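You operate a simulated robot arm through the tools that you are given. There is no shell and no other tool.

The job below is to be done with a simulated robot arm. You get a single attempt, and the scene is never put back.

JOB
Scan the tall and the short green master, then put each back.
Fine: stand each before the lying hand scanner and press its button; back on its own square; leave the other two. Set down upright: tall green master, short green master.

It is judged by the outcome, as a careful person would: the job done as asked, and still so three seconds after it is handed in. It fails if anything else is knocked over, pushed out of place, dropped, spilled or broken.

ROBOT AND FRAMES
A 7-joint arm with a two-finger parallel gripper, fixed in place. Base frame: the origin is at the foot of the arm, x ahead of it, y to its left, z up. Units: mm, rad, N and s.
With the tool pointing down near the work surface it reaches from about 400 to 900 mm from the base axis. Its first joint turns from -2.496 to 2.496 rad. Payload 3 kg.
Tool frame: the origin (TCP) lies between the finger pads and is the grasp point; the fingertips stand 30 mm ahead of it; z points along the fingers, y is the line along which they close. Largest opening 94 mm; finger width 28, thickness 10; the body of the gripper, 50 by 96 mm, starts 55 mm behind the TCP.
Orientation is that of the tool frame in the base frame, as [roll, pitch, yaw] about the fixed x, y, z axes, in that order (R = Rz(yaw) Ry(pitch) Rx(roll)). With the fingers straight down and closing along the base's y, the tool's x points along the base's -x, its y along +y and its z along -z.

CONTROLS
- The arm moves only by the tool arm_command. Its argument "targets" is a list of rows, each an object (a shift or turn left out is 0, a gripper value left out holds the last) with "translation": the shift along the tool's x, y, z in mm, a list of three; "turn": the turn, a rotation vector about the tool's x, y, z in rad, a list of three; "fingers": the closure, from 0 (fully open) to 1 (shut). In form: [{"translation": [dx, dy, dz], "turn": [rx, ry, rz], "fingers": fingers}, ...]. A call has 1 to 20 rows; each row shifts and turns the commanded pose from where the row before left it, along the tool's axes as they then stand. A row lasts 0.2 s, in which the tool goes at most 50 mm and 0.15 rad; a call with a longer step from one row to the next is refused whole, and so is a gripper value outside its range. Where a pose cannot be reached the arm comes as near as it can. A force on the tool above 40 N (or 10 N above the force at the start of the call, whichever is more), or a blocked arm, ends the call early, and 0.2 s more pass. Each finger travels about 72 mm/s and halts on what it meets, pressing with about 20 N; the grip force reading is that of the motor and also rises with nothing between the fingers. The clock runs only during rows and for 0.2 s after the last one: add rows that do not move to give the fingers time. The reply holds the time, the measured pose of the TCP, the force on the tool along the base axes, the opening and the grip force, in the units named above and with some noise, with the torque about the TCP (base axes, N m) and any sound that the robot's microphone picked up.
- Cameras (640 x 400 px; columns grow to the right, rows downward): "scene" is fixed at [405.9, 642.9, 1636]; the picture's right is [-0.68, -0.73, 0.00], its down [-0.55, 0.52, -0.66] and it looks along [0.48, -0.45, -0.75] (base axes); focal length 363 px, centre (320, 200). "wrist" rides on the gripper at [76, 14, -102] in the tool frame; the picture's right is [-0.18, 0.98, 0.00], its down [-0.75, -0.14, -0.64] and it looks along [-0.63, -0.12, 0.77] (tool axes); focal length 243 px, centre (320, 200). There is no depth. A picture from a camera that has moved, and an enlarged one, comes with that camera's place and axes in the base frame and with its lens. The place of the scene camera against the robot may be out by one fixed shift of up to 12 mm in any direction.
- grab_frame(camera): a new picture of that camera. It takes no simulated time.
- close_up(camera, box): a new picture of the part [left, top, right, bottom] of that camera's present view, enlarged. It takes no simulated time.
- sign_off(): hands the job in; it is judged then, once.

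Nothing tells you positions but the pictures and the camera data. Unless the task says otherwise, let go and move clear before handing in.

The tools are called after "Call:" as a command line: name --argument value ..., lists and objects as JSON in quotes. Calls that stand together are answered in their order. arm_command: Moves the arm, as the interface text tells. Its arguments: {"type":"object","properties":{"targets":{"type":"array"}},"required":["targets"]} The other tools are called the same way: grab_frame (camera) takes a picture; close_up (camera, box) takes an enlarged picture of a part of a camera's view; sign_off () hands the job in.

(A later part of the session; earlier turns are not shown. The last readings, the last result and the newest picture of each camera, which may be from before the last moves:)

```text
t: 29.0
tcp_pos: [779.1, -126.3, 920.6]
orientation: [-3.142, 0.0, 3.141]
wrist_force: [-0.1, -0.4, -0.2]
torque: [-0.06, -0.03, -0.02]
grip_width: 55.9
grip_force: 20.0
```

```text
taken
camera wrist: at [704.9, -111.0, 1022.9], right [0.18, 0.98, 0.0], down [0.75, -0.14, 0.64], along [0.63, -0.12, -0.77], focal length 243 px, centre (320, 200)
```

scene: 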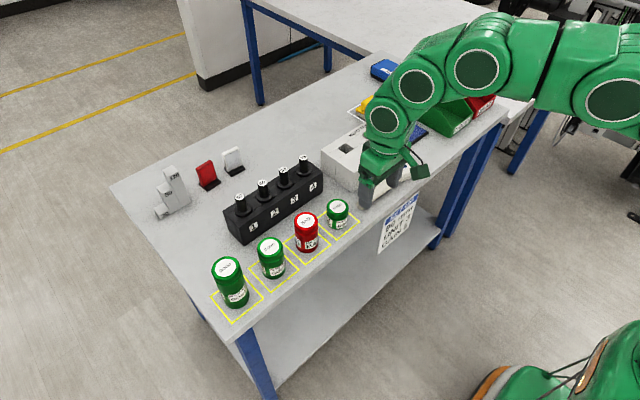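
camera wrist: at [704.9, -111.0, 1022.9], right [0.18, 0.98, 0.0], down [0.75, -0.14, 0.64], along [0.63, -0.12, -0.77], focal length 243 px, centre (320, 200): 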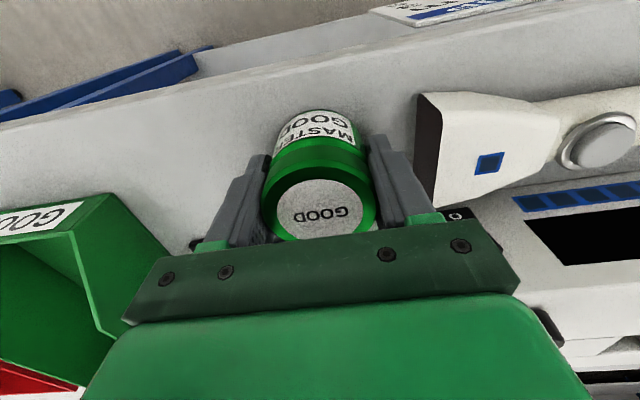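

Gripped again. I lift and carry it back to its own square.

Call:
arm_command --targets '[{"translation": [0, 0, -10]}, {"translation": [0, 0, -25]}, {"translation": [0, 0, -30]}, {"translation": [0, 0, -30]}, {"translation": [10, 24, 0]}, {"translation": [0, 40, 0]}, {"translation": [0, 43, 0]}, {"translation": [0, 43, 0]}, {"translation": [0, 43, 0]}, {"translation": [0, 43, 0]}, {"translation": [0, 43, 0]}, {"translation": [0, 43, 0]}, {"translation": [-13, 25, 0]}, {"translation": [-12, 0, 0]}, {"translation": [0, 0, 0]}, {"translation": [0, 0, 0]}]'

Call:
grab_frame --camera "wrist"

Call:
close_up --camera "scene" --box '[290, 130, 430, 240]'

```text
t: 32.4
tcp_pos: [797.9, 222.2, 1013.7]
orientation: [-3.14, 0.0, 3.142]
wrist_force: [-0.8, 0.2, -3.1]
torque: [0.02, 0.0, -0.02]
grip_width: 56.2
grip_force: 19.6
```

```text
taken
camera wrist: at [721.8, 236.4, 1116.5], right [0.18, 0.98, 0.0], down [0.75, -0.14, 0.64], along [0.63, -0.12, -0.77], focal length 243 px, centre (320, 200)
```

wrist: 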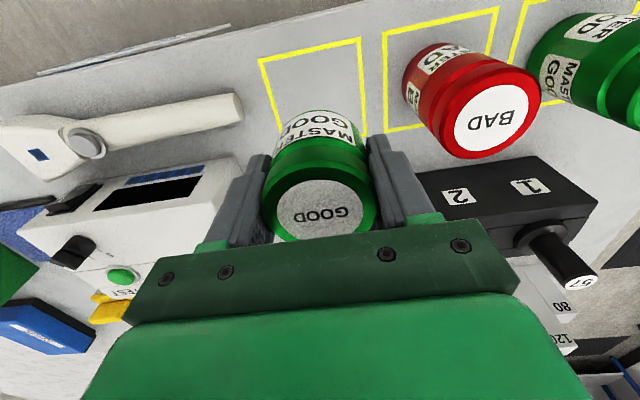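

```text
3.64 times, centred on (360, 185) of scene
camera zoom: at [405.9, 642.9, 1636.0], right [-0.68, -0.73, 0.0], down [-0.55, 0.52, -0.66], along [0.48, -0.45, -0.75], focal length 1319 px, centre (174, 254)
```

zoom: 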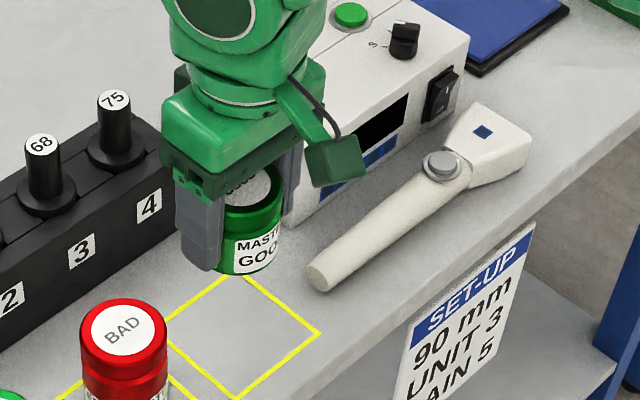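

Above its square, about 2 mm off; I correct by −1.5/−1 mm and lower to just above the bench.

Call:
arm_command --targets '[{"translation": [1.5, -1, 30]}, {"translation": [0, 0, 30]}, {"translation": [0, 0, 20]}, {"translation": [0, 0, 8]}, {"translation": [0, 0, 3]}, {"translation": [0, 0, 0]}]'

Call:
grab_frame --camera "wrist"

Call:
close_up --camera "scene" --box '[290, 130, 430, 240]'

```text
t: 33.8
tcp_pos: [794.7, 219.5, 921.9]
orientation: [-3.141, 0.0, 3.141]
wrist_force: [0.2, -0.2, -3.3]
torque: [-0.01, -0.02, -0.03]
grip_width: 55.9
grip_force: 20.2
```

```text
taken
camera wrist: at [720.0, 234.5, 1025.5], right [0.18, 0.98, 0.0], down [0.75, -0.14, 0.64], along [0.63, -0.12, -0.77], focal length 243 px, centre (320, 200)
```

wrist: 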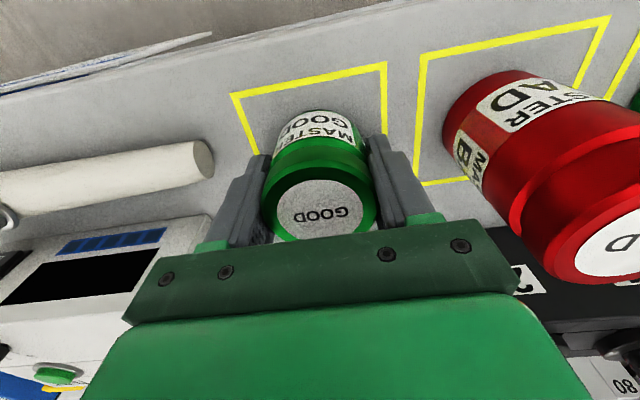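

```text
3.64 times, centred on (360, 185) of scene
camera zoom: at [405.9, 642.9, 1636.0], right [-0.68, -0.73, 0.0], down [-0.55, 0.52, -0.66], along [0.48, -0.45, -0.75], focal length 1319 px, centre (174, 254)
```

zoom: 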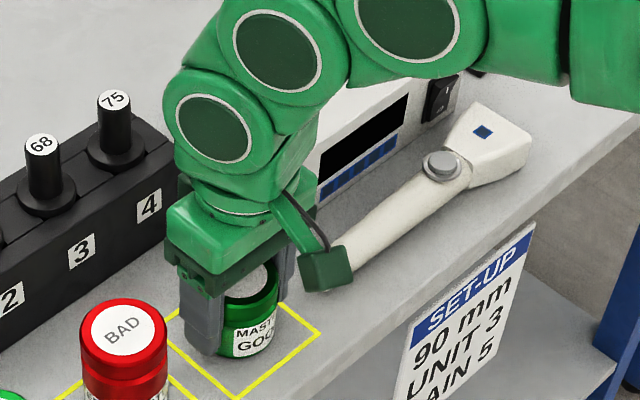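

Matches the original view nearly exactly. I lower in 1 mm steps to contact.

Call:
arm_command --targets '[{"translation": [0, 0, 1]}, {"translation": [0, 0, 1]}]'

```text
t: 34.4
tcp_pos: [796.4, 220.1, 919.7]
orientation: [-3.141, 0.0, 3.14]
wrist_force: [-0.4, -0.1, -3.7]
torque: [0.02, 0.0, 0.02]
grip_width: 56.0
grip_force: 19.6
```

Call:
arm_command --targets '[{"translation": [0, 0, 0.7]}, {"translation": [0, 0, 0]}]'

```text
t: 35.0
tcp_pos: [793.8, 220.2, 919.6]
orientation: [3.141, 0.001, -3.141]
wrist_force: [0.6, -0.3, -0.8]
torque: [-0.02, 0.03, -0.03]
grip_width: 55.8
grip_force: 20.1
```

Contact felt (weight is off the tool). I lower 0.3 mm, release, and rise.

Call:
arm_command --targets '[{"translation": [0, 0, 0.3]}, {"fingers": 0.2}, {"fingers": 0.2}, {"fingers": 0.2}]'

Call:
arm_command --targets '[{"translation": [0, 0, -15]}, {"translation": [0, 0, -30]}, {"translation": [0, 0, -40]}, {"translation": [0, 0, 0]}]'

Call:
grab_frame --camera "wrist"

Call:
close_up --camera "scene" --box '[290, 130, 430, 240]'

```text
t: 36.0
tcp_pos: [794.8, 219.4, 918.9]
orientation: [3.141, 0.001, 3.141]
wrist_force: [0.0, 0.0, 0.5]
torque: [0.01, -0.02, 0.02]
grip_width: 74.9
grip_force: 0.0
```

```text
t: 37.0
tcp_pos: [795.7, 218.4, 1004.6]
orientation: [3.14, 0.002, -3.141]
wrist_force: [0.1, -0.3, 0.4]
torque: [0.01, 0.01, 0.02]
grip_width: 75.2
grip_force: 0.1
```

```text
taken
camera wrist: at [720.2, 233.0, 1107.9], right [0.18, 0.98, 0.0], down [0.75, -0.14, 0.64], along [0.63, -0.12, -0.77], focal length 243 px, centre (320, 200)
```

wrist: 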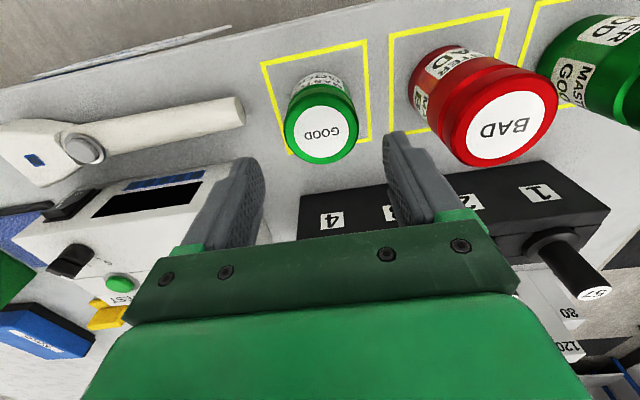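

```text
3.64 times, centred on (360, 185) of scene
camera zoom: at [405.9, 642.9, 1636.0], right [-0.68, -0.73, 0.0], down [-0.55, 0.52, -0.66], along [0.48, -0.45, -0.75], focal length 1319 px, centre (174, 254)
```

zoom: 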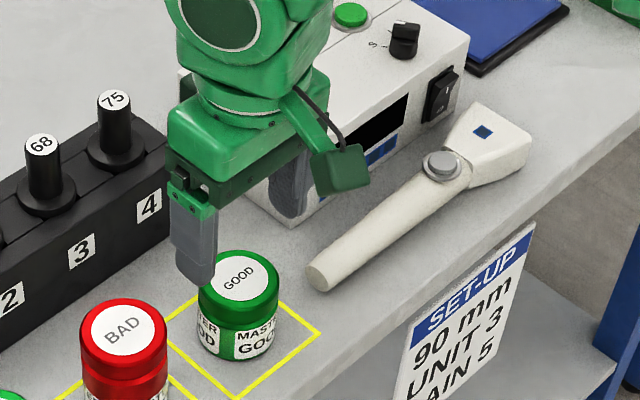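

The short master is back, upright and centred. Now the tall: I retreat, then yaw 0.6 rad and tilt 0.6 rad outward (closing tangentially) to gain reach.

Call:
arm_command --targets '[{"translation": [40, 0, -15]}, {"translation": [40, 0, -15]}, {"translation": [40, 0, -15]}, {"translation": [40, 0, -15]}, {"turn": [0, 0, -0.15], "fingers": 0.0}, {"turn": [0, 0, -0.15]}, {"turn": [0, 0, -0.15]}, {"turn": [0, 0, -0.15]}, {"turn": [0, -0.15, 0]}, {"turn": [0, -0.15, 0]}, {"turn": [0, -0.15, 0]}, {"turn": [0, -0.15, 0]}, {"translation": [0, 0, 0]}]'

Call:
grab_frame --camera "wrist"

Call:
grab_frame --camera "scene"

```text
t: 39.8
tcp_pos: [634.9, 219.4, 1063.8]
orientation: [-3.141, 0.601, -2.542]
wrist_force: [-0.9, 0.1, 0.6]
torque: [-0.04, 0.02, 0.01]
grip_width: 93.9
grip_force: 0.2
```

```text
taken
camera wrist: at [527.7, 164.0, 1106.8], right [-0.43, 0.9, 0.1], down [0.29, 0.03, 0.96], along [0.85, 0.44, -0.28], focal length 243 px, centre (320, 200)
```

wrist: 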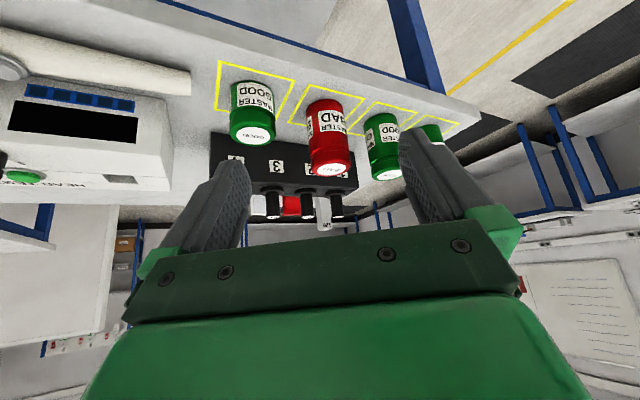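

```text
taken
```

scene: 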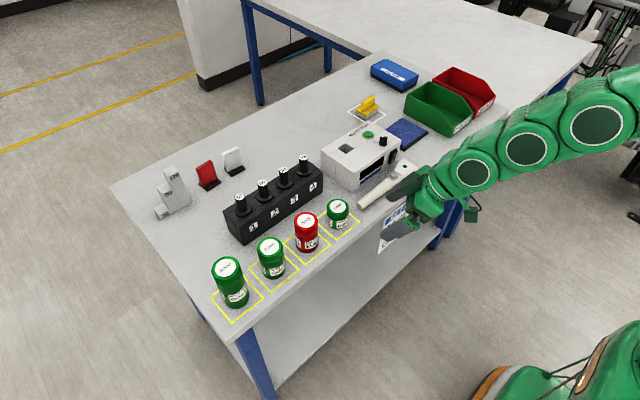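

Orientation is as intended. I move toward a pre-approach point in front of the tall master and check reach.

Call:
arm_command --targets '[{"translation": [-25.4, 29.3, 18.1]}, {"translation": [-25.4, 29.3, 18.1]}, {"translation": [-25.4, 29.3, 18.1]}, {"translation": [-25.4, 29.3, 18.1]}, {"translation": [-25.4, 29.3, 18.1]}, {"translation": [-25.4, 29.3, 18.1]}, {"translation": [0, 0, 0]}]'

Call:
grab_frame --camera "wrist"

Call:
grab_frame --camera "scene"

```text
t: 41.4
tcp_pos: [691.0, 470.8, 1061.6]
orientation: [-3.141, 0.599, -2.542]
wrist_force: [0.7, 0.6, 0.4]
torque: [0.0, -0.01, 0.0]
grip_width: 93.9
grip_force: 0.0
```

```text
taken
camera wrist: at [584.2, 414.7, 1103.9], right [-0.43, 0.9, 0.1], down [0.29, 0.03, 0.96], along [0.85, 0.44, -0.28], focal length 243 px, centre (320, 200)
```

wrist: 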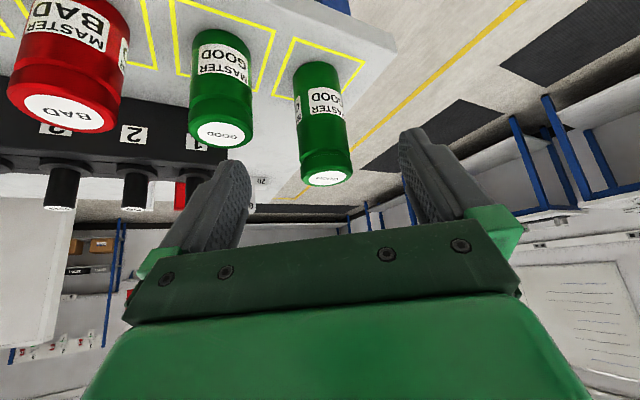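

```text
taken
```

scene: 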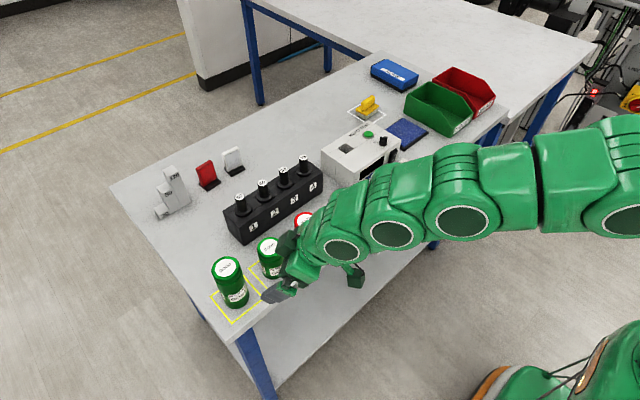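

Call:
close_up --camera "wrist" --box '[260, 20, 400, 200]'

```text
2.22 times, centred on (330, 110) of wrist
camera zoom: at [584.2, 414.7, 1103.9], right [-0.43, 0.9, 0.1], down [0.29, 0.03, 0.96], along [0.85, 0.44, -0.28], focal length 539 px, centre (298, 400)
```

zoom: 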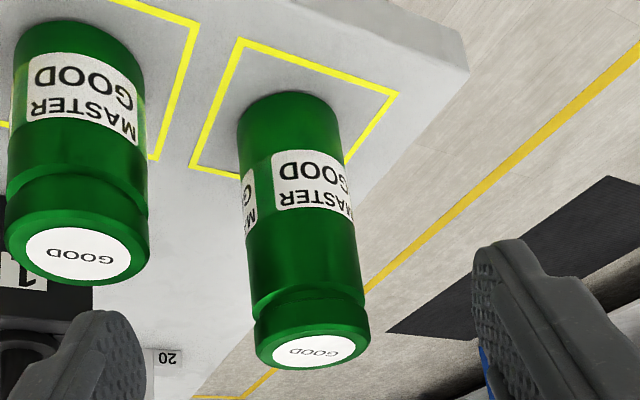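

Tall top ≈1009, axis ≈(795.7, 536). I move to the pre-approach 100 mm back along the tool axis.

Call:
arm_command --targets '[{"translation": [-26.5, -2.7, 20.5]}, {"translation": [-26.5, -2.7, 20.5]}, {"translation": [0, 0, 0]}]'

Call:
grab_frame --camera "wrist"

Call:
close_up --camera "scene" --box '[190, 190, 370, 330]'

```text
t: 42.2
tcp_pos: [750.0, 502.6, 1058.8]
orientation: [3.141, 0.599, -2.543]
wrist_force: [-0.1, 0.9, -0.1]
torque: [-0.01, 0.0, 0.0]
grip_width: 94.1
grip_force: 0.0
```

```text
taken
camera wrist: at [642.8, 446.3, 1100.5], right [-0.43, 0.9, 0.1], down [0.29, 0.03, 0.96], along [0.85, 0.44, -0.28], focal length 243 px, centre (320, 200)
```

wrist: 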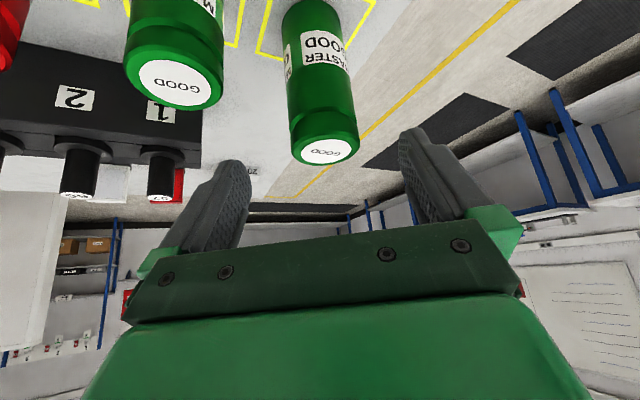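

```text
2.86 times, centred on (280, 260) of scene
camera zoom: at [405.9, 642.9, 1636.0], right [-0.68, -0.73, 0.0], down [-0.55, 0.52, -0.66], along [0.48, -0.45, -0.75], focal length 1036 px, centre (434, 29)
```

zoom: 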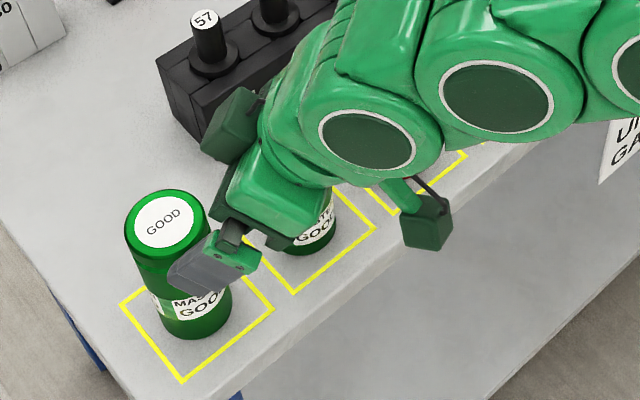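

There is a dark green block on the outer side of the gripper; I check its geometry before approaching.

Call:
close_up --camera "scene" --box '[220, 200, 300, 290]'

```text
4.44 times, centred on (260, 245) of scene
camera zoom: at [405.9, 642.9, 1636.0], right [-0.68, -0.73, 0.0], down [-0.55, 0.52, -0.66], along [0.48, -0.45, -0.75], focal length 1612 px, centre (587, 0)
```

zoom: 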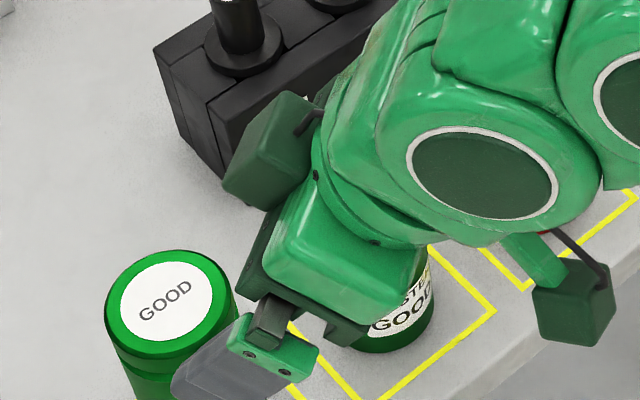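

The block sits well back (≈118 mm above TCP when tilted), so it clears the tall master's top. I approach along the tool axis 75 mm first.

Call:
arm_command --targets '[{"translation": [0.2, 0.8, 25]}, {"translation": [0.2, 0.8, 25]}, {"translation": [0, 0, 25]}, {"translation": [0, 0, 0]}]'

Call:
grab_frame --camera "wrist"

Call:
close_up --camera "scene" --box '[200, 200, 320, 310]'

```text
t: 43.2
tcp_pos: [780.6, 528.9, 994.9]
orientation: [3.141, 0.598, -2.543]
wrist_force: [0.9, 0.0, 0.5]
torque: [0.02, 0.0, 0.01]
grip_width: 93.9
grip_force: 0.1
```

```text
taken
camera wrist: at [674.0, 472.6, 1037.4], right [-0.43, 0.9, 0.1], down [0.29, 0.03, 0.96], along [0.85, 0.44, -0.28], focal length 243 px, centre (320, 200)
```

wrist: 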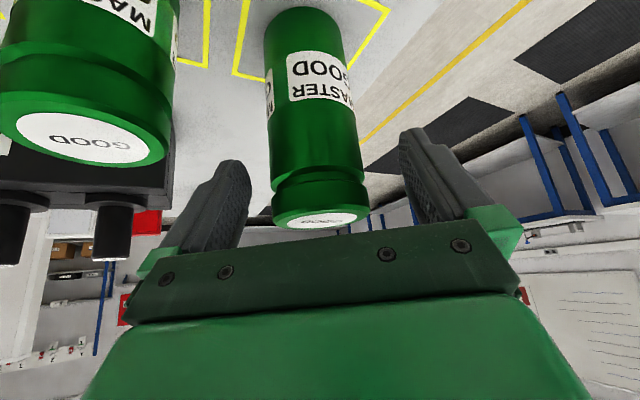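

```text
3.64 times, centred on (260, 255) of scene
camera zoom: at [405.9, 642.9, 1636.0], right [-0.68, -0.73, 0.0], down [-0.55, 0.52, -0.66], along [0.48, -0.45, -0.75], focal length 1319 px, centre (538, 0)
```

zoom: 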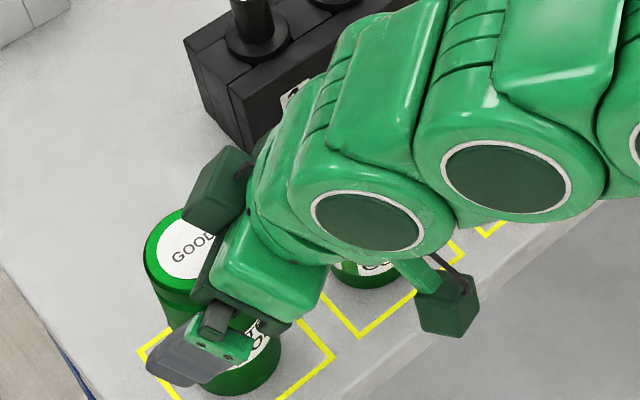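

The master is ~4 mm off in tool y; I correct while completing the approach to TCP z≈978.

Call:
arm_command --targets '[{"translation": [-1.5, -4, 8]}, {"translation": [-1.5, 0, 8]}, {"translation": [0, 0, 6]}, {"translation": [0, 0, 0]}, {"translation": [0, 0, 0]}]'

Call:
grab_frame --camera "wrist"

Call:
close_up --camera "scene" --box '[200, 200, 320, 310]'

```text
t: 44.4
tcp_pos: [796.4, 533.3, 978.1]
orientation: [-3.141, 0.6, -2.543]
wrist_force: [0.2, -0.7, -0.3]
torque: [-0.04, 0.03, -0.01]
grip_width: 94.1
grip_force: 0.0
```

```text
taken
camera wrist: at [689.4, 478.0, 1019.9], right [-0.43, 0.9, 0.1], down [0.29, 0.03, 0.96], along [0.85, 0.44, -0.28], focal length 243 px, centre (320, 200)
```

wrist: 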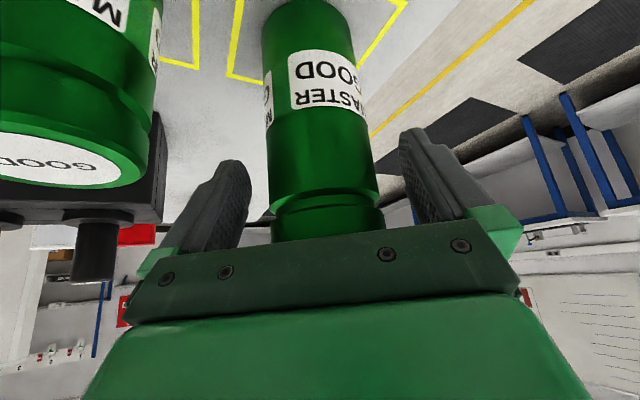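

```text
3.64 times, centred on (260, 255) of scene
camera zoom: at [405.9, 642.9, 1636.0], right [-0.68, -0.73, 0.0], down [-0.55, 0.52, -0.66], along [0.48, -0.45, -0.75], focal length 1319 px, centre (538, 0)
```

zoom: 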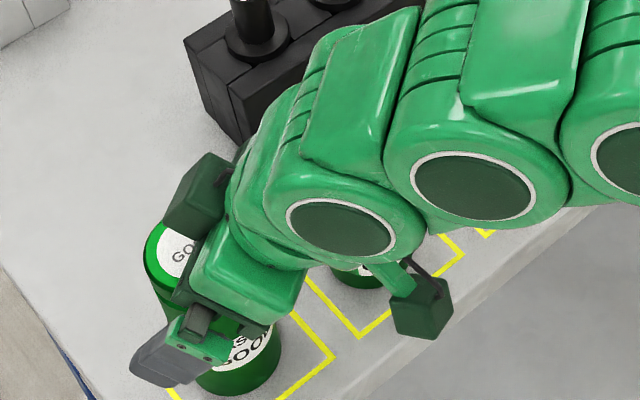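

The tall master is between the fingers with no contact. I close.

Call:
arm_command --targets '[{"fingers": 1.0}, {"fingers": 1.0}, {"fingers": 1.0}, {"fingers": 1.0}, {"fingers": 1.0}]'

Call:
grab_frame --camera "wrist"

```text
t: 45.6
tcp_pos: [796.1, 534.4, 977.5]
orientation: [-3.141, 0.602, -2.544]
wrist_force: [-1.8, 2.7, 3.6]
torque: [0.04, 0.0, -0.02]
grip_width: 60.1
grip_force: 19.8
```

```text
taken
camera wrist: at [689.3, 478.1, 1020.2], right [-0.43, 0.9, 0.1], down [0.29, 0.03, 0.96], along [0.85, 0.44, -0.28], focal length 243 px, centre (320, 200)
```

wrist: 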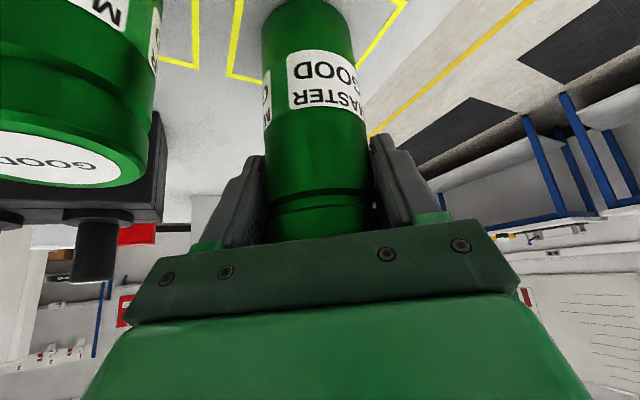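

Gripped at 60 mm. I lift it vertically a bit and check.

Call:
arm_command --targets '[{"translation": [-2.82, 0, -4.13]}, {"translation": [-5.65, 0, -8.25]}, {"translation": [-8.47, 0, -12.38]}, {"translation": [0, 0, 0]}]'

Call:
grab_frame --camera "wrist"

Call:
close_up --camera "scene" --box '[200, 190, 340, 320]'

```text
t: 46.6
tcp_pos: [797.6, 534.2, 1006.7]
orientation: [3.14, 0.6, -2.542]
wrist_force: [0.0, -0.1, -3.9]
torque: [-0.01, -0.03, -0.01]
grip_width: 60.2
grip_force: 19.8
```

```text
taken
camera wrist: at [690.0, 478.7, 1049.4], right [-0.43, 0.9, 0.1], down [0.29, 0.03, 0.96], along [0.85, 0.44, -0.28], focal length 243 px, centre (320, 200)
```

wrist: 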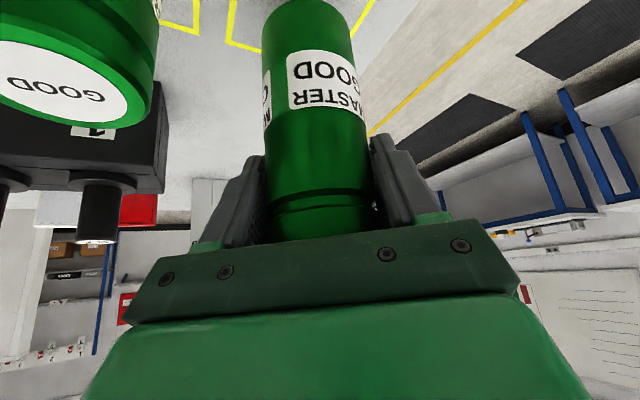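

```text
3.08 times, centred on (270, 255) of scene
camera zoom: at [405.9, 642.9, 1636.0], right [-0.68, -0.73, 0.0], down [-0.55, 0.52, -0.66], along [0.48, -0.45, -0.75], focal length 1116 px, centre (474, 31)
```

zoom: 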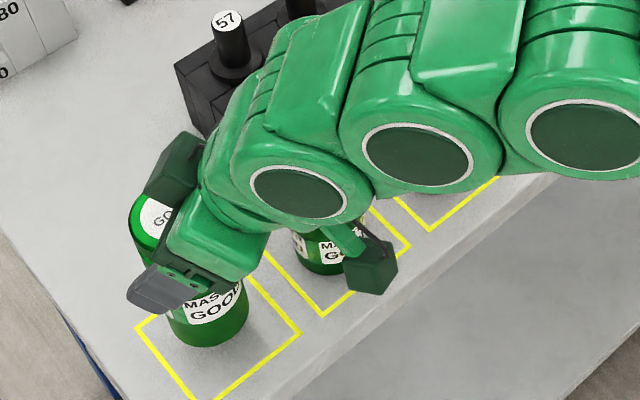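

Held firmly (≈0.4 kg). I retract toward the robot off the row of masters while lifting, then traverse in −y in front of the bench edge.

Call:
arm_command --targets '[{"translation": [-11.3, 0, -16.5]}, {"translation": [16.2, 16.9, -20.2]}, {"translation": [16.2, 16.9, -20.2]}, {"translation": [16.2, 16.9, -20.2]}, {"translation": [16.2, 16.9, -20.2]}, {"translation": [0, 0, 0]}]'

Call:
grab_frame --camera "scene"

Call:
grab_frame --camera "wrist"

```text
t: 48.0
tcp_pos: [678.0, 533.3, 1057.5]
orientation: [3.141, 0.599, -2.542]
wrist_force: [0.6, -0.3, -3.8]
torque: [-0.03, 0.01, 0.01]
grip_width: 60.2
grip_force: 20.2
```

```text
taken
```

scene: 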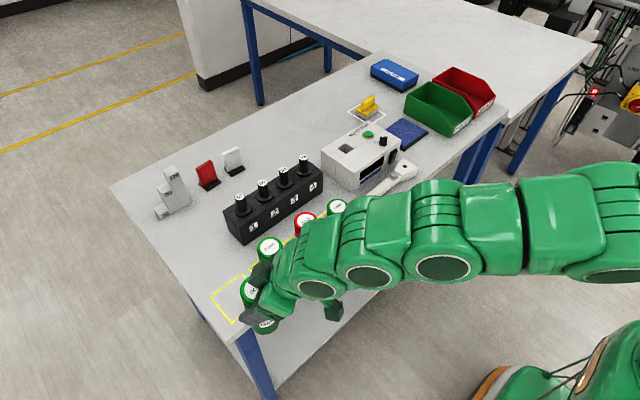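

```text
taken
camera wrist: at [570.5, 478.1, 1099.9], right [-0.43, 0.9, 0.1], down [0.29, 0.03, 0.96], along [0.85, 0.44, -0.28], focal length 243 px, centre (320, 200)
```

wrist: 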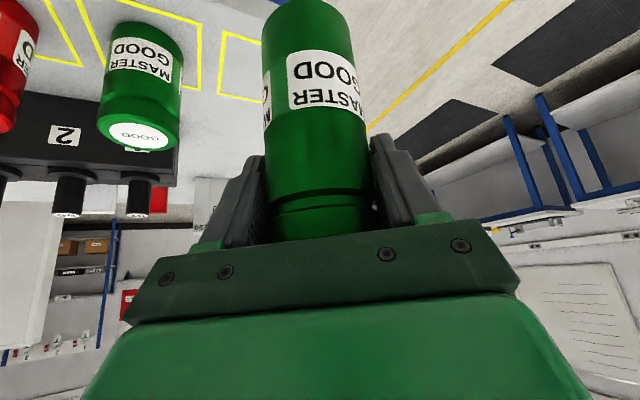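

Clear of the other masters. Now I traverse to y≈−128.

Call:
arm_command --targets '[{"translation": [11.65, -20.63, -7.97]}, {"translation": [20.27, -35.9, -13.87]}, {"translation": [20.27, -35.9, -13.87]}, {"translation": [20.27, -35.9, -13.87]}, {"translation": [20.27, -35.9, -13.87]}, {"translation": [20.27, -35.9, -13.87]}, {"translation": [20.27, -35.9, -13.87]}, {"translation": [20.27, -35.9, -13.87]}, {"translation": [20.27, -35.9, -13.87]}, {"translation": [20.27, -35.9, -13.87]}, {"translation": [20.27, -35.9, -13.87]}, {"translation": [20.27, -35.9, -13.87]}, {"translation": [20.27, -35.9, -13.87]}, {"translation": [20.27, -35.9, -13.87]}, {"translation": [20.27, -35.9, -13.87]}, {"translation": [12.58, -22.28, -8.61]}, {"translation": [0, 0, 0]}]'

Call:
grab_frame --camera "wrist"

Call:
grab_frame --camera "scene"

```text
t: 51.6
tcp_pos: [673.9, -129.9, 1060.6]
orientation: [3.141, 0.6, -2.542]
wrist_force: [-0.3, 0.1, -4.7]
torque: [0.02, 0.01, -0.01]
grip_width: 60.1
grip_force: 20.0
```

```text
taken
camera wrist: at [566.6, -185.2, 1102.3], right [-0.43, 0.9, 0.1], down [0.29, 0.03, 0.96], along [0.85, 0.44, -0.28], focal length 243 px, centre (320, 200)
```

wrist: 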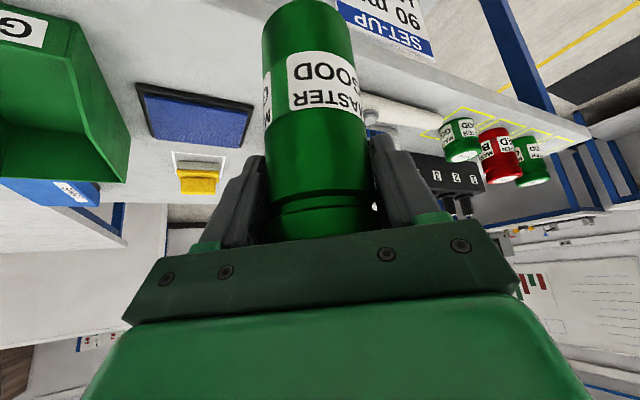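

```text
taken
```

scene: 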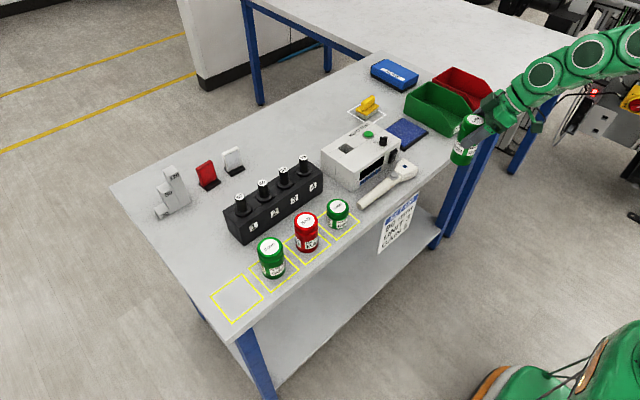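

The tall master is upright in the grip. I extend over the spot before the scanner and lower to about 20 mm above the bench.

Call:
arm_command --targets '[{"translation": [-18.6, -14.8, 12.7]}, {"translation": [-18.6, -14.8, 12.7]}, {"translation": [-18.6, -14.8, 12.7]}, {"translation": [-18.6, -14.8, 12.7]}, {"translation": [11.29, 0, 16.5]}, {"translation": [11.29, 0, 16.5]}, {"translation": [11.29, 0, 16.5]}, {"translation": [0, 0, 0]}]'

Call:
grab_frame --camera "wrist"

Call:
close_up --camera "scene" --box '[350, 80, 490, 200]'

```text
t: 53.4
tcp_pos: [785.8, -126.4, 998.1]
orientation: [-3.141, 0.6, -2.542]
wrist_force: [0.1, 0.0, -3.8]
torque: [0.02, 0.03, -0.02]
grip_width: 60.0
grip_force: 20.1
```

```text
taken
camera wrist: at [678.2, -182.5, 1039.8], right [-0.43, 0.9, 0.1], down [0.29, 0.03, 0.96], along [0.85, 0.44, -0.28], focal length 243 px, centre (320, 200)
```

wrist: 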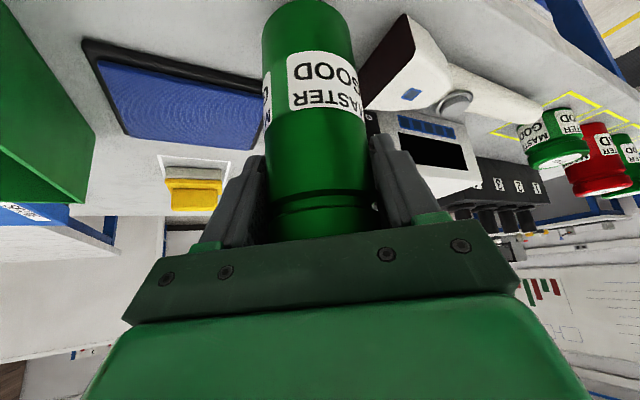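

```text
3.33 times, centred on (420, 140) of scene
camera zoom: at [405.9, 642.9, 1636.0], right [-0.68, -0.73, 0.0], down [-0.55, 0.52, -0.66], along [0.48, -0.45, -0.75], focal length 1209 px, centre (-13, 400)
```

zoom: 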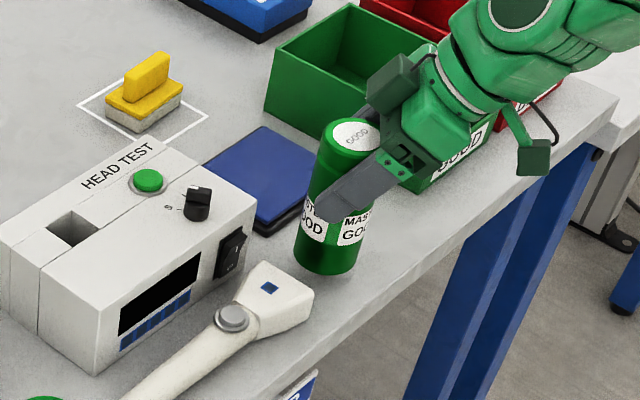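

Well placed; I shift −3 mm in x and lower to near contact.

Call:
arm_command --targets '[{"translation": [7.0, 0.87, 4.9]}, {"translation": [3.39, 0, 4.95]}, {"translation": [1.69, 0, 2.48]}, {"translation": [0, 0, 0]}]'

```text
t: 54.4
tcp_pos: [781.6, -128.6, 980.4]
orientation: [-3.14, 0.599, -2.542]
wrist_force: [0.7, 0.5, -4.6]
torque: [0.02, 0.02, 0.0]
grip_width: 60.1
grip_force: 20.1
```

Call:
arm_command --targets '[{"translation": [0.56, 0, 0.83]}, {"translation": [0.56, 0, 0.83]}, {"translation": [0, 0, 0]}]'

```text
t: 55.2
tcp_pos: [782.1, -128.0, 979.6]
orientation: [3.141, 0.602, -2.544]
wrist_force: [0.2, -0.4, -2.9]
torque: [0.0, -0.01, -0.01]
grip_width: 60.1
grip_force: 19.9
```

Call:
arm_command --targets '[{"translation": [0.4, 0, 0.58]}, {"translation": [0, 0, 0]}]'

```text
t: 55.8
tcp_pos: [781.5, -127.9, 979.0]
orientation: [3.141, 0.6, -2.542]
wrist_force: [0.1, 0.0, -3.7]
torque: [0.03, -0.02, 0.02]
grip_width: 60.1
grip_force: 20.3
```

Not yet in contact; I keep lowering in small steps.

Call:
arm_command --targets '[{"translation": [0.4, 0, 0.58]}, {"translation": [0.4, 0, 0.58]}, {"translation": [0, 0, 0]}]'

```text
t: 56.6
tcp_pos: [780.7, -126.7, 976.8]
orientation: [-3.14, 0.6, -2.543]
wrist_force: [-2.5, 0.6, 8.7]
torque: [-0.18, -0.03, -0.04]
grip_width: 60.0
grip_force: 20.3
```

Contact (now ~9 N). I relax 0.5 mm and release.

Call:
arm_command --targets '[{"translation": [-0.3, 0, -0.45]}, {"translation": [0, 0, 0]}]'

Call:
arm_command --targets '[{"fingers": 0.1}, {"fingers": 0.1}, {"fingers": 0.1}]'

Call:
grab_frame --camera "wrist"

Call:
close_up --camera "scene" --box '[350, 80, 490, 200]'

```text
t: 57.2
tcp_pos: [780.8, -127.6, 979.3]
orientation: [3.141, 0.599, -2.543]
wrist_force: [1.4, 3.7, 6.6]
torque: [0.05, -0.33, 0.08]
grip_width: 60.0
grip_force: 20.0
```

```text
t: 58.0
tcp_pos: [780.7, -126.2, 977.3]
orientation: [3.141, 0.601, -2.544]
wrist_force: [0.1, 0.5, -0.2]
torque: [0.02, -0.01, -0.03]
grip_width: 84.6
grip_force: 0.0
```

```text
taken
camera wrist: at [673.5, -183.0, 1020.0], right [-0.43, 0.9, 0.1], down [0.29, 0.03, 0.96], along [0.85, 0.44, -0.28], focal length 243 px, centre (320, 200)
```

wrist: 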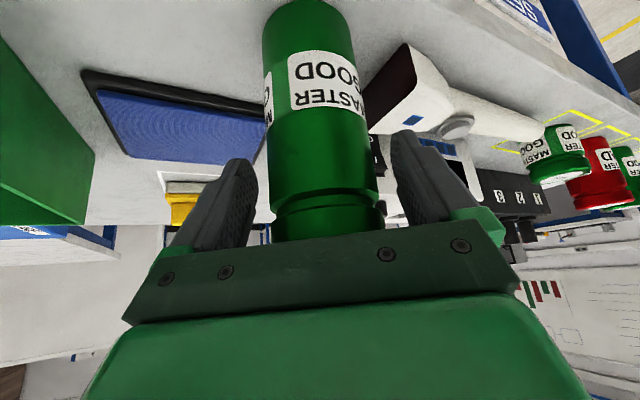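

```text
3.33 times, centred on (420, 140) of scene
camera zoom: at [405.9, 642.9, 1636.0], right [-0.68, -0.73, 0.0], down [-0.55, 0.52, -0.66], along [0.48, -0.45, -0.75], focal length 1209 px, centre (-13, 400)
```

zoom: 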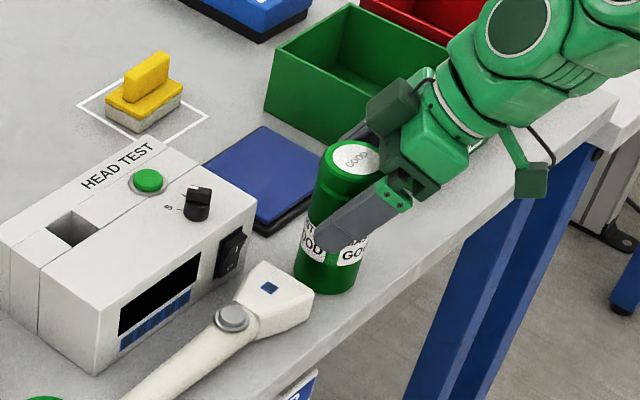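

Released, standing. I retreat along the tool axis with fingers still open.

Call:
arm_command --targets '[{"translation": [0, 0, -15]}, {"translation": [0, 0, -25]}, {"translation": [0, 0, -35]}, {"translation": [0, 0, -35]}, {"translation": [0, 0, 0]}]'

Call:
grab_frame --camera "wrist"

Call:
close_up --camera "scene" --box '[350, 80, 490, 200]'

```text
t: 59.2
tcp_pos: [728.2, -162.6, 1070.3]
orientation: [-3.139, 0.599, -2.544]
wrist_force: [0.2, -0.3, 0.9]
torque: [0.01, -0.02, 0.0]
grip_width: 84.5
grip_force: 0.1
```

```text
taken
camera wrist: at [622.2, -218.6, 1111.6], right [-0.43, 0.9, 0.1], down [0.29, 0.03, 0.96], along [0.85, 0.44, -0.28], focal length 243 px, centre (320, 200)
```

wrist: 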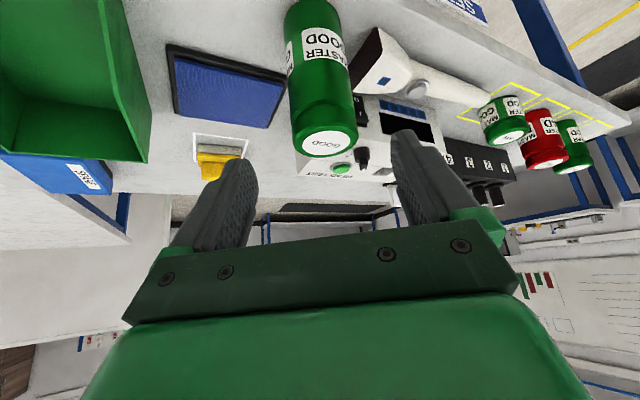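

```text
3.33 times, centred on (420, 140) of scene
camera zoom: at [405.9, 642.9, 1636.0], right [-0.68, -0.73, 0.0], down [-0.55, 0.52, -0.66], along [0.48, -0.45, -0.75], focal length 1209 px, centre (-13, 400)
```

zoom: 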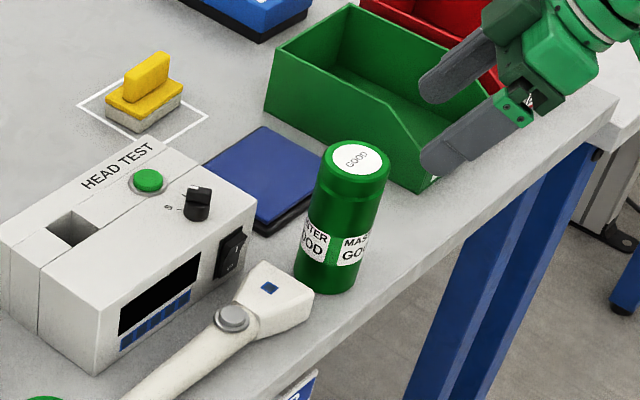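

The tall master stands upright before the scanner. I back off, return the tool to vertical and close the fingers.

Call:
arm_command --targets '[{"translation": [27.2, 22.6, -18.6], "fingers": 1.0}, {"turn": [0, 0.15, 0]}, {"turn": [0, 0.15, 0]}, {"turn": [0, 0.15, 0]}, {"turn": [0, 0.15, 0]}, {"turn": [0, 0, 0.15]}, {"turn": [0, 0, 0.15]}, {"turn": [0, 0, 0.15]}, {"turn": [0, 0, 0.15]}, {"translation": [0, 0, 0]}]'

```text
t: 61.4
tcp_pos: [688.1, -162.4, 1069.5]
orientation: [3.14, 0.0, 3.14]
wrist_force: [0.2, 0.1, -0.3]
torque: [0.0, 0.0, 0.01]
grip_width: 0.0
grip_force: 19.9
```

Vertical again. Now I move over to above the button.

Call:
arm_command --targets '[{"translation": [0, 43, 0]}, {"translation": [0, 43, 0]}, {"translation": [0, 43, 0]}, {"translation": [0, 43, 0]}, {"translation": [-32, 0, 20]}, {"translation": [-32, 0, 20]}, {"translation": [-33, 0, 20]}, {"translation": [0, 0, 0]}]'

Call:
grab_frame --camera "wrist"

Call:
close_up --camera "wrist" --box '[270, 80, 370, 160]'

```text
t: 63.2
tcp_pos: [786.8, 8.5, 1008.4]
orientation: [-3.14, -0.002, 3.141]
wrist_force: [0.7, -0.6, 0.3]
torque: [0.01, 0.0, 0.0]
grip_width: 0.0
grip_force: 19.5
```

```text
taken
camera wrist: at [712.7, 24.1, 1110.9], right [0.18, 0.98, 0.0], down [0.75, -0.14, 0.64], along [0.63, -0.12, -0.77], focal length 243 px, centre (320, 200)
```

wrist: 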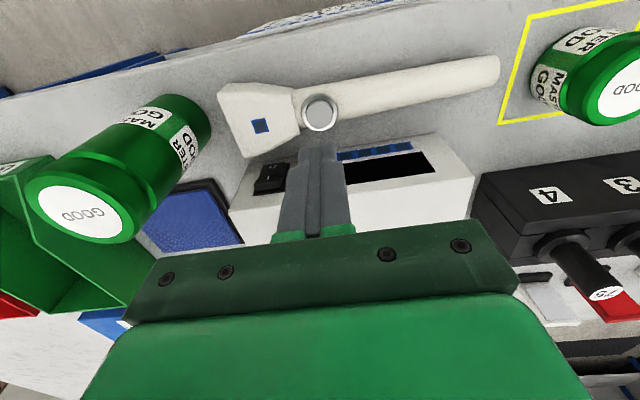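

```text
5.00 times, centred on (320, 120) of wrist
camera zoom: at [712.7, 24.1, 1110.9], right [0.18, 0.98, 0.0], down [0.75, -0.14, 0.64], along [0.63, -0.12, -0.77], focal length 1213 px, centre (320, 600)
```

zoom: 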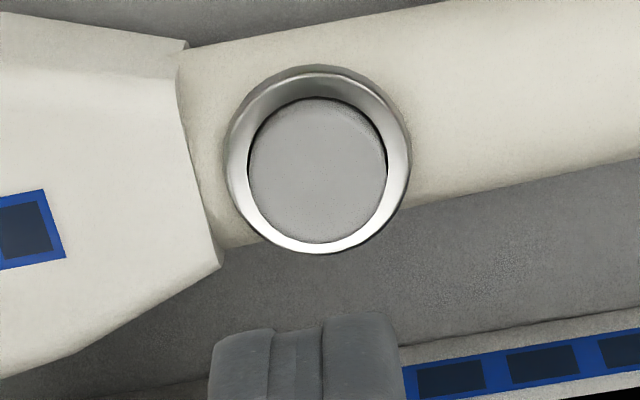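

About +3 mm in x relative to the first good press; I correct and come down just above the button.

Call:
arm_command --targets '[{"translation": [3, 0.6, 20]}, {"translation": [0, 0, 25]}, {"translation": [0, 0, 13]}, {"translation": [0, 0, 0]}]'

Call:
close_up --camera "scene" --box '[370, 145, 430, 195]'

```text
t: 64.2
tcp_pos: [784.4, 11.5, 949.5]
orientation: [-3.14, 0.0, -3.141]
wrist_force: [-0.9, 0.7, -0.2]
torque: [0.01, -0.01, -0.01]
grip_width: 0.0
grip_force: 19.6
```

```text
8.00 times, centred on (400, 170) of scene
camera zoom: at [405.9, 642.9, 1636.0], right [-0.68, -0.73, 0.0], down [-0.55, 0.52, -0.66], along [0.48, -0.45, -0.75], focal length 2901 px, centre (-320, 440)
```

zoom: 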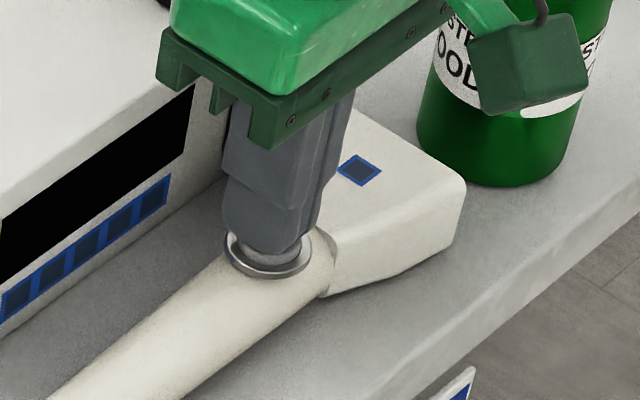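

Same alignment as the first press. I press.

Call:
arm_command --targets '[{"translation": [0, 0, 4]}, {"translation": [0, 0, 2]}, {"translation": [0, 0, 1]}, {"translation": [0, 0, 1]}]'

Call:
close_up --camera "scene" --box '[340, 110, 440, 200]'

```text
t: 65.2
tcp_pos: [783.7, 10.3, 943.7]
orientation: [-3.14, 0.004, 3.141]
wrist_force: [4.5, 1.7, 16.0]
torque: [0.06, -0.1, -0.03]
grip_width: 0.0
grip_force: 20.6
heard: click
```

```text
4.44 times, centred on (390, 155) of scene
camera zoom: at [405.9, 642.9, 1636.0], right [-0.68, -0.73, 0.0], down [-0.55, 0.52, -0.66], along [0.48, -0.45, -0.75], focal length 1612 px, centre (9, 400)
```

zoom: 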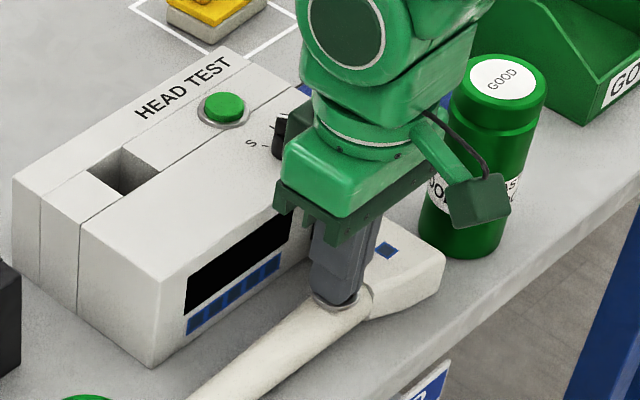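

Click heard, but the indicator is not lit yet; last time I looked one hold row later. I hold and look.

Call:
arm_command --targets '[{"translation": [0, 0, 0]}]'

Call:
close_up --camera "scene" --box '[340, 110, 440, 200]'

```text
t: 65.6
tcp_pos: [784.0, 10.1, 942.8]
orientation: [3.14, 0.0, -3.141]
wrist_force: [5.1, 2.0, 16.5]
torque: [0.03, -0.1, -0.01]
grip_width: 0.2
grip_force: 20.2
```

```text
4.44 times, centred on (390, 155) of scene
camera zoom: at [405.9, 642.9, 1636.0], right [-0.68, -0.73, 0.0], down [-0.55, 0.52, -0.66], along [0.48, -0.45, -0.75], focal length 1612 px, centre (9, 400)
```

zoom: 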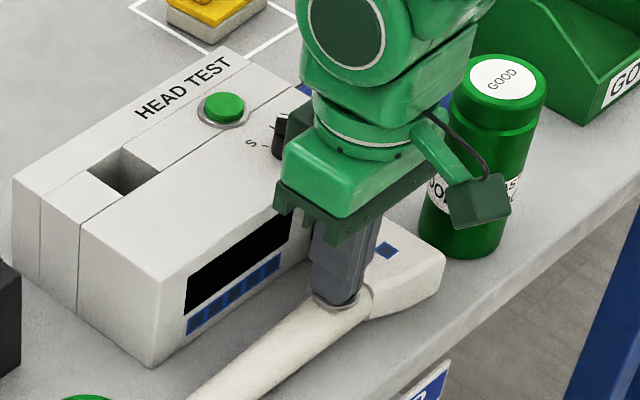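

No green yet. I keep holding the button for another second to see whether it reads.

Call:
arm_command --targets '[{"translation": [0, 0, 0]}, {"translation": [0, 0, 0]}, {"translation": [0, 0, 0]}, {"translation": [0, 0, 0]}]'

Call:
close_up --camera "scene" --box '[340, 110, 440, 200]'

Call:
grab_frame --camera "wrist"

```text
t: 66.6
tcp_pos: [784.2, 9.9, 942.6]
orientation: [3.142, 0.0, -3.14]
wrist_force: [2.2, 1.4, 17.5]
torque: [0.01, -0.03, -0.02]
grip_width: 0.1
grip_force: 19.5
```

```text
4.44 times, centred on (390, 155) of scene
camera zoom: at [405.9, 642.9, 1636.0], right [-0.68, -0.73, 0.0], down [-0.55, 0.52, -0.66], along [0.48, -0.45, -0.75], focal length 1612 px, centre (9, 400)
```

zoom: 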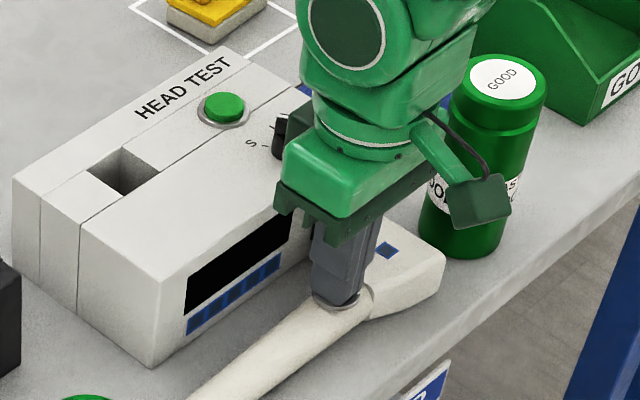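

```text
taken
camera wrist: at [708.2, 25.6, 1045.9], right [0.18, 0.98, 0.0], down [0.75, -0.14, 0.64], along [0.63, -0.12, -0.77], focal length 243 px, centre (320, 200)
```

wrist: 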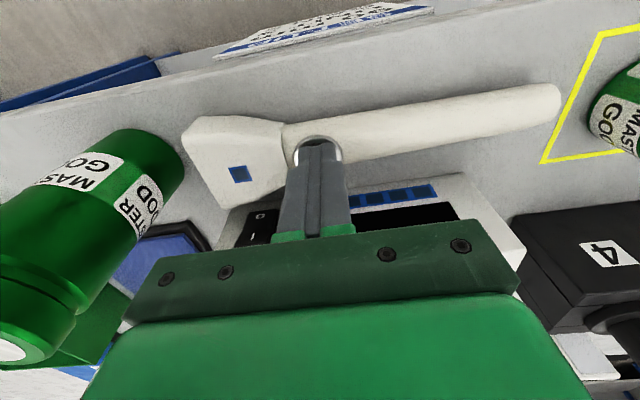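

Still dark. I'll release and press once more, checking the light right after the click.

Call:
arm_command --targets '[{"translation": [0, 0, -3]}, {"translation": [0, 0, -4]}, {"translation": [0, 0, 0]}]'

Call:
close_up --camera "scene" --box '[340, 110, 440, 200]'

Call:
grab_frame --camera "wrist"

```text
t: 67.4
tcp_pos: [783.4, 10.4, 949.7]
orientation: [-3.141, -0.002, 3.141]
wrist_force: [-0.3, -0.5, 1.3]
torque: [-0.04, -0.01, -0.03]
grip_width: 0.0
grip_force: 19.9
```

```text
4.44 times, centred on (390, 155) of scene
camera zoom: at [405.9, 642.9, 1636.0], right [-0.68, -0.73, 0.0], down [-0.55, 0.52, -0.66], along [0.48, -0.45, -0.75], focal length 1612 px, centre (9, 400)
```

zoom: 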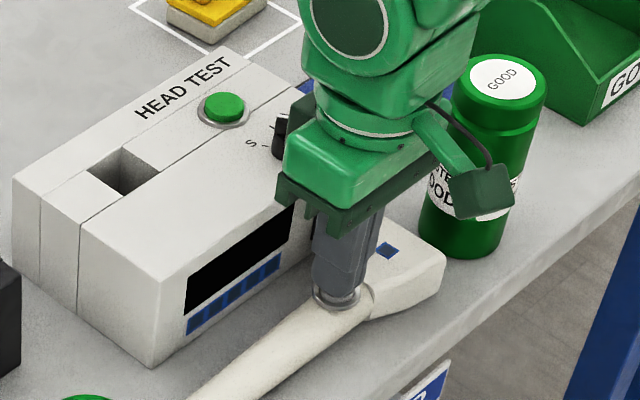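

```text
taken
camera wrist: at [708.3, 25.2, 1052.5], right [0.18, 0.98, 0.0], down [0.75, -0.14, 0.64], along [0.63, -0.12, -0.77], focal length 243 px, centre (320, 200)
```

wrist: 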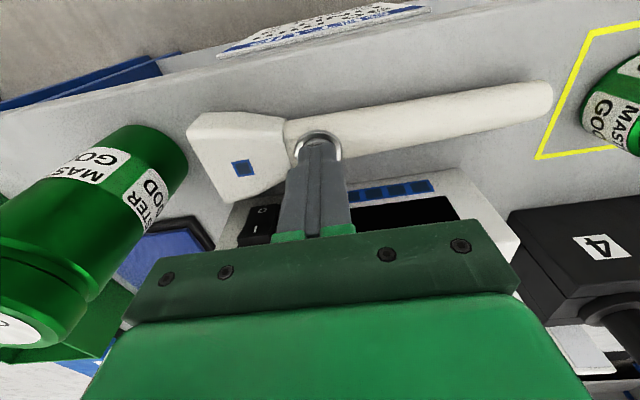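

Nothing lit. I'll press again in single steps, checking the indicator at the click.

Call:
arm_command --targets '[{"translation": [0, 0, 5]}]'

Call:
close_up --camera "scene" --box '[370, 145, 430, 195]'

```text
t: 67.8
tcp_pos: [784.5, 11.4, 945.2]
orientation: [3.14, 0.0, 3.14]
wrist_force: [-2.2, -1.8, 6.4]
torque: [-0.03, 0.09, 0.03]
grip_width: 0.0
grip_force: 19.9
```

```text
8.00 times, centred on (400, 170) of scene
camera zoom: at [405.9, 642.9, 1636.0], right [-0.68, -0.73, 0.0], down [-0.55, 0.52, -0.66], along [0.48, -0.45, -0.75], focal length 2901 px, centre (-320, 440)
```

zoom: 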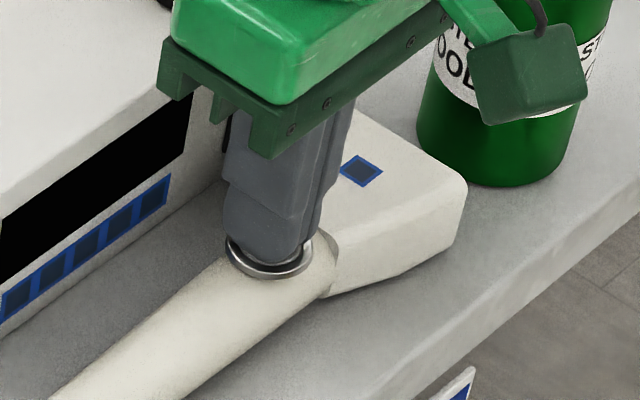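

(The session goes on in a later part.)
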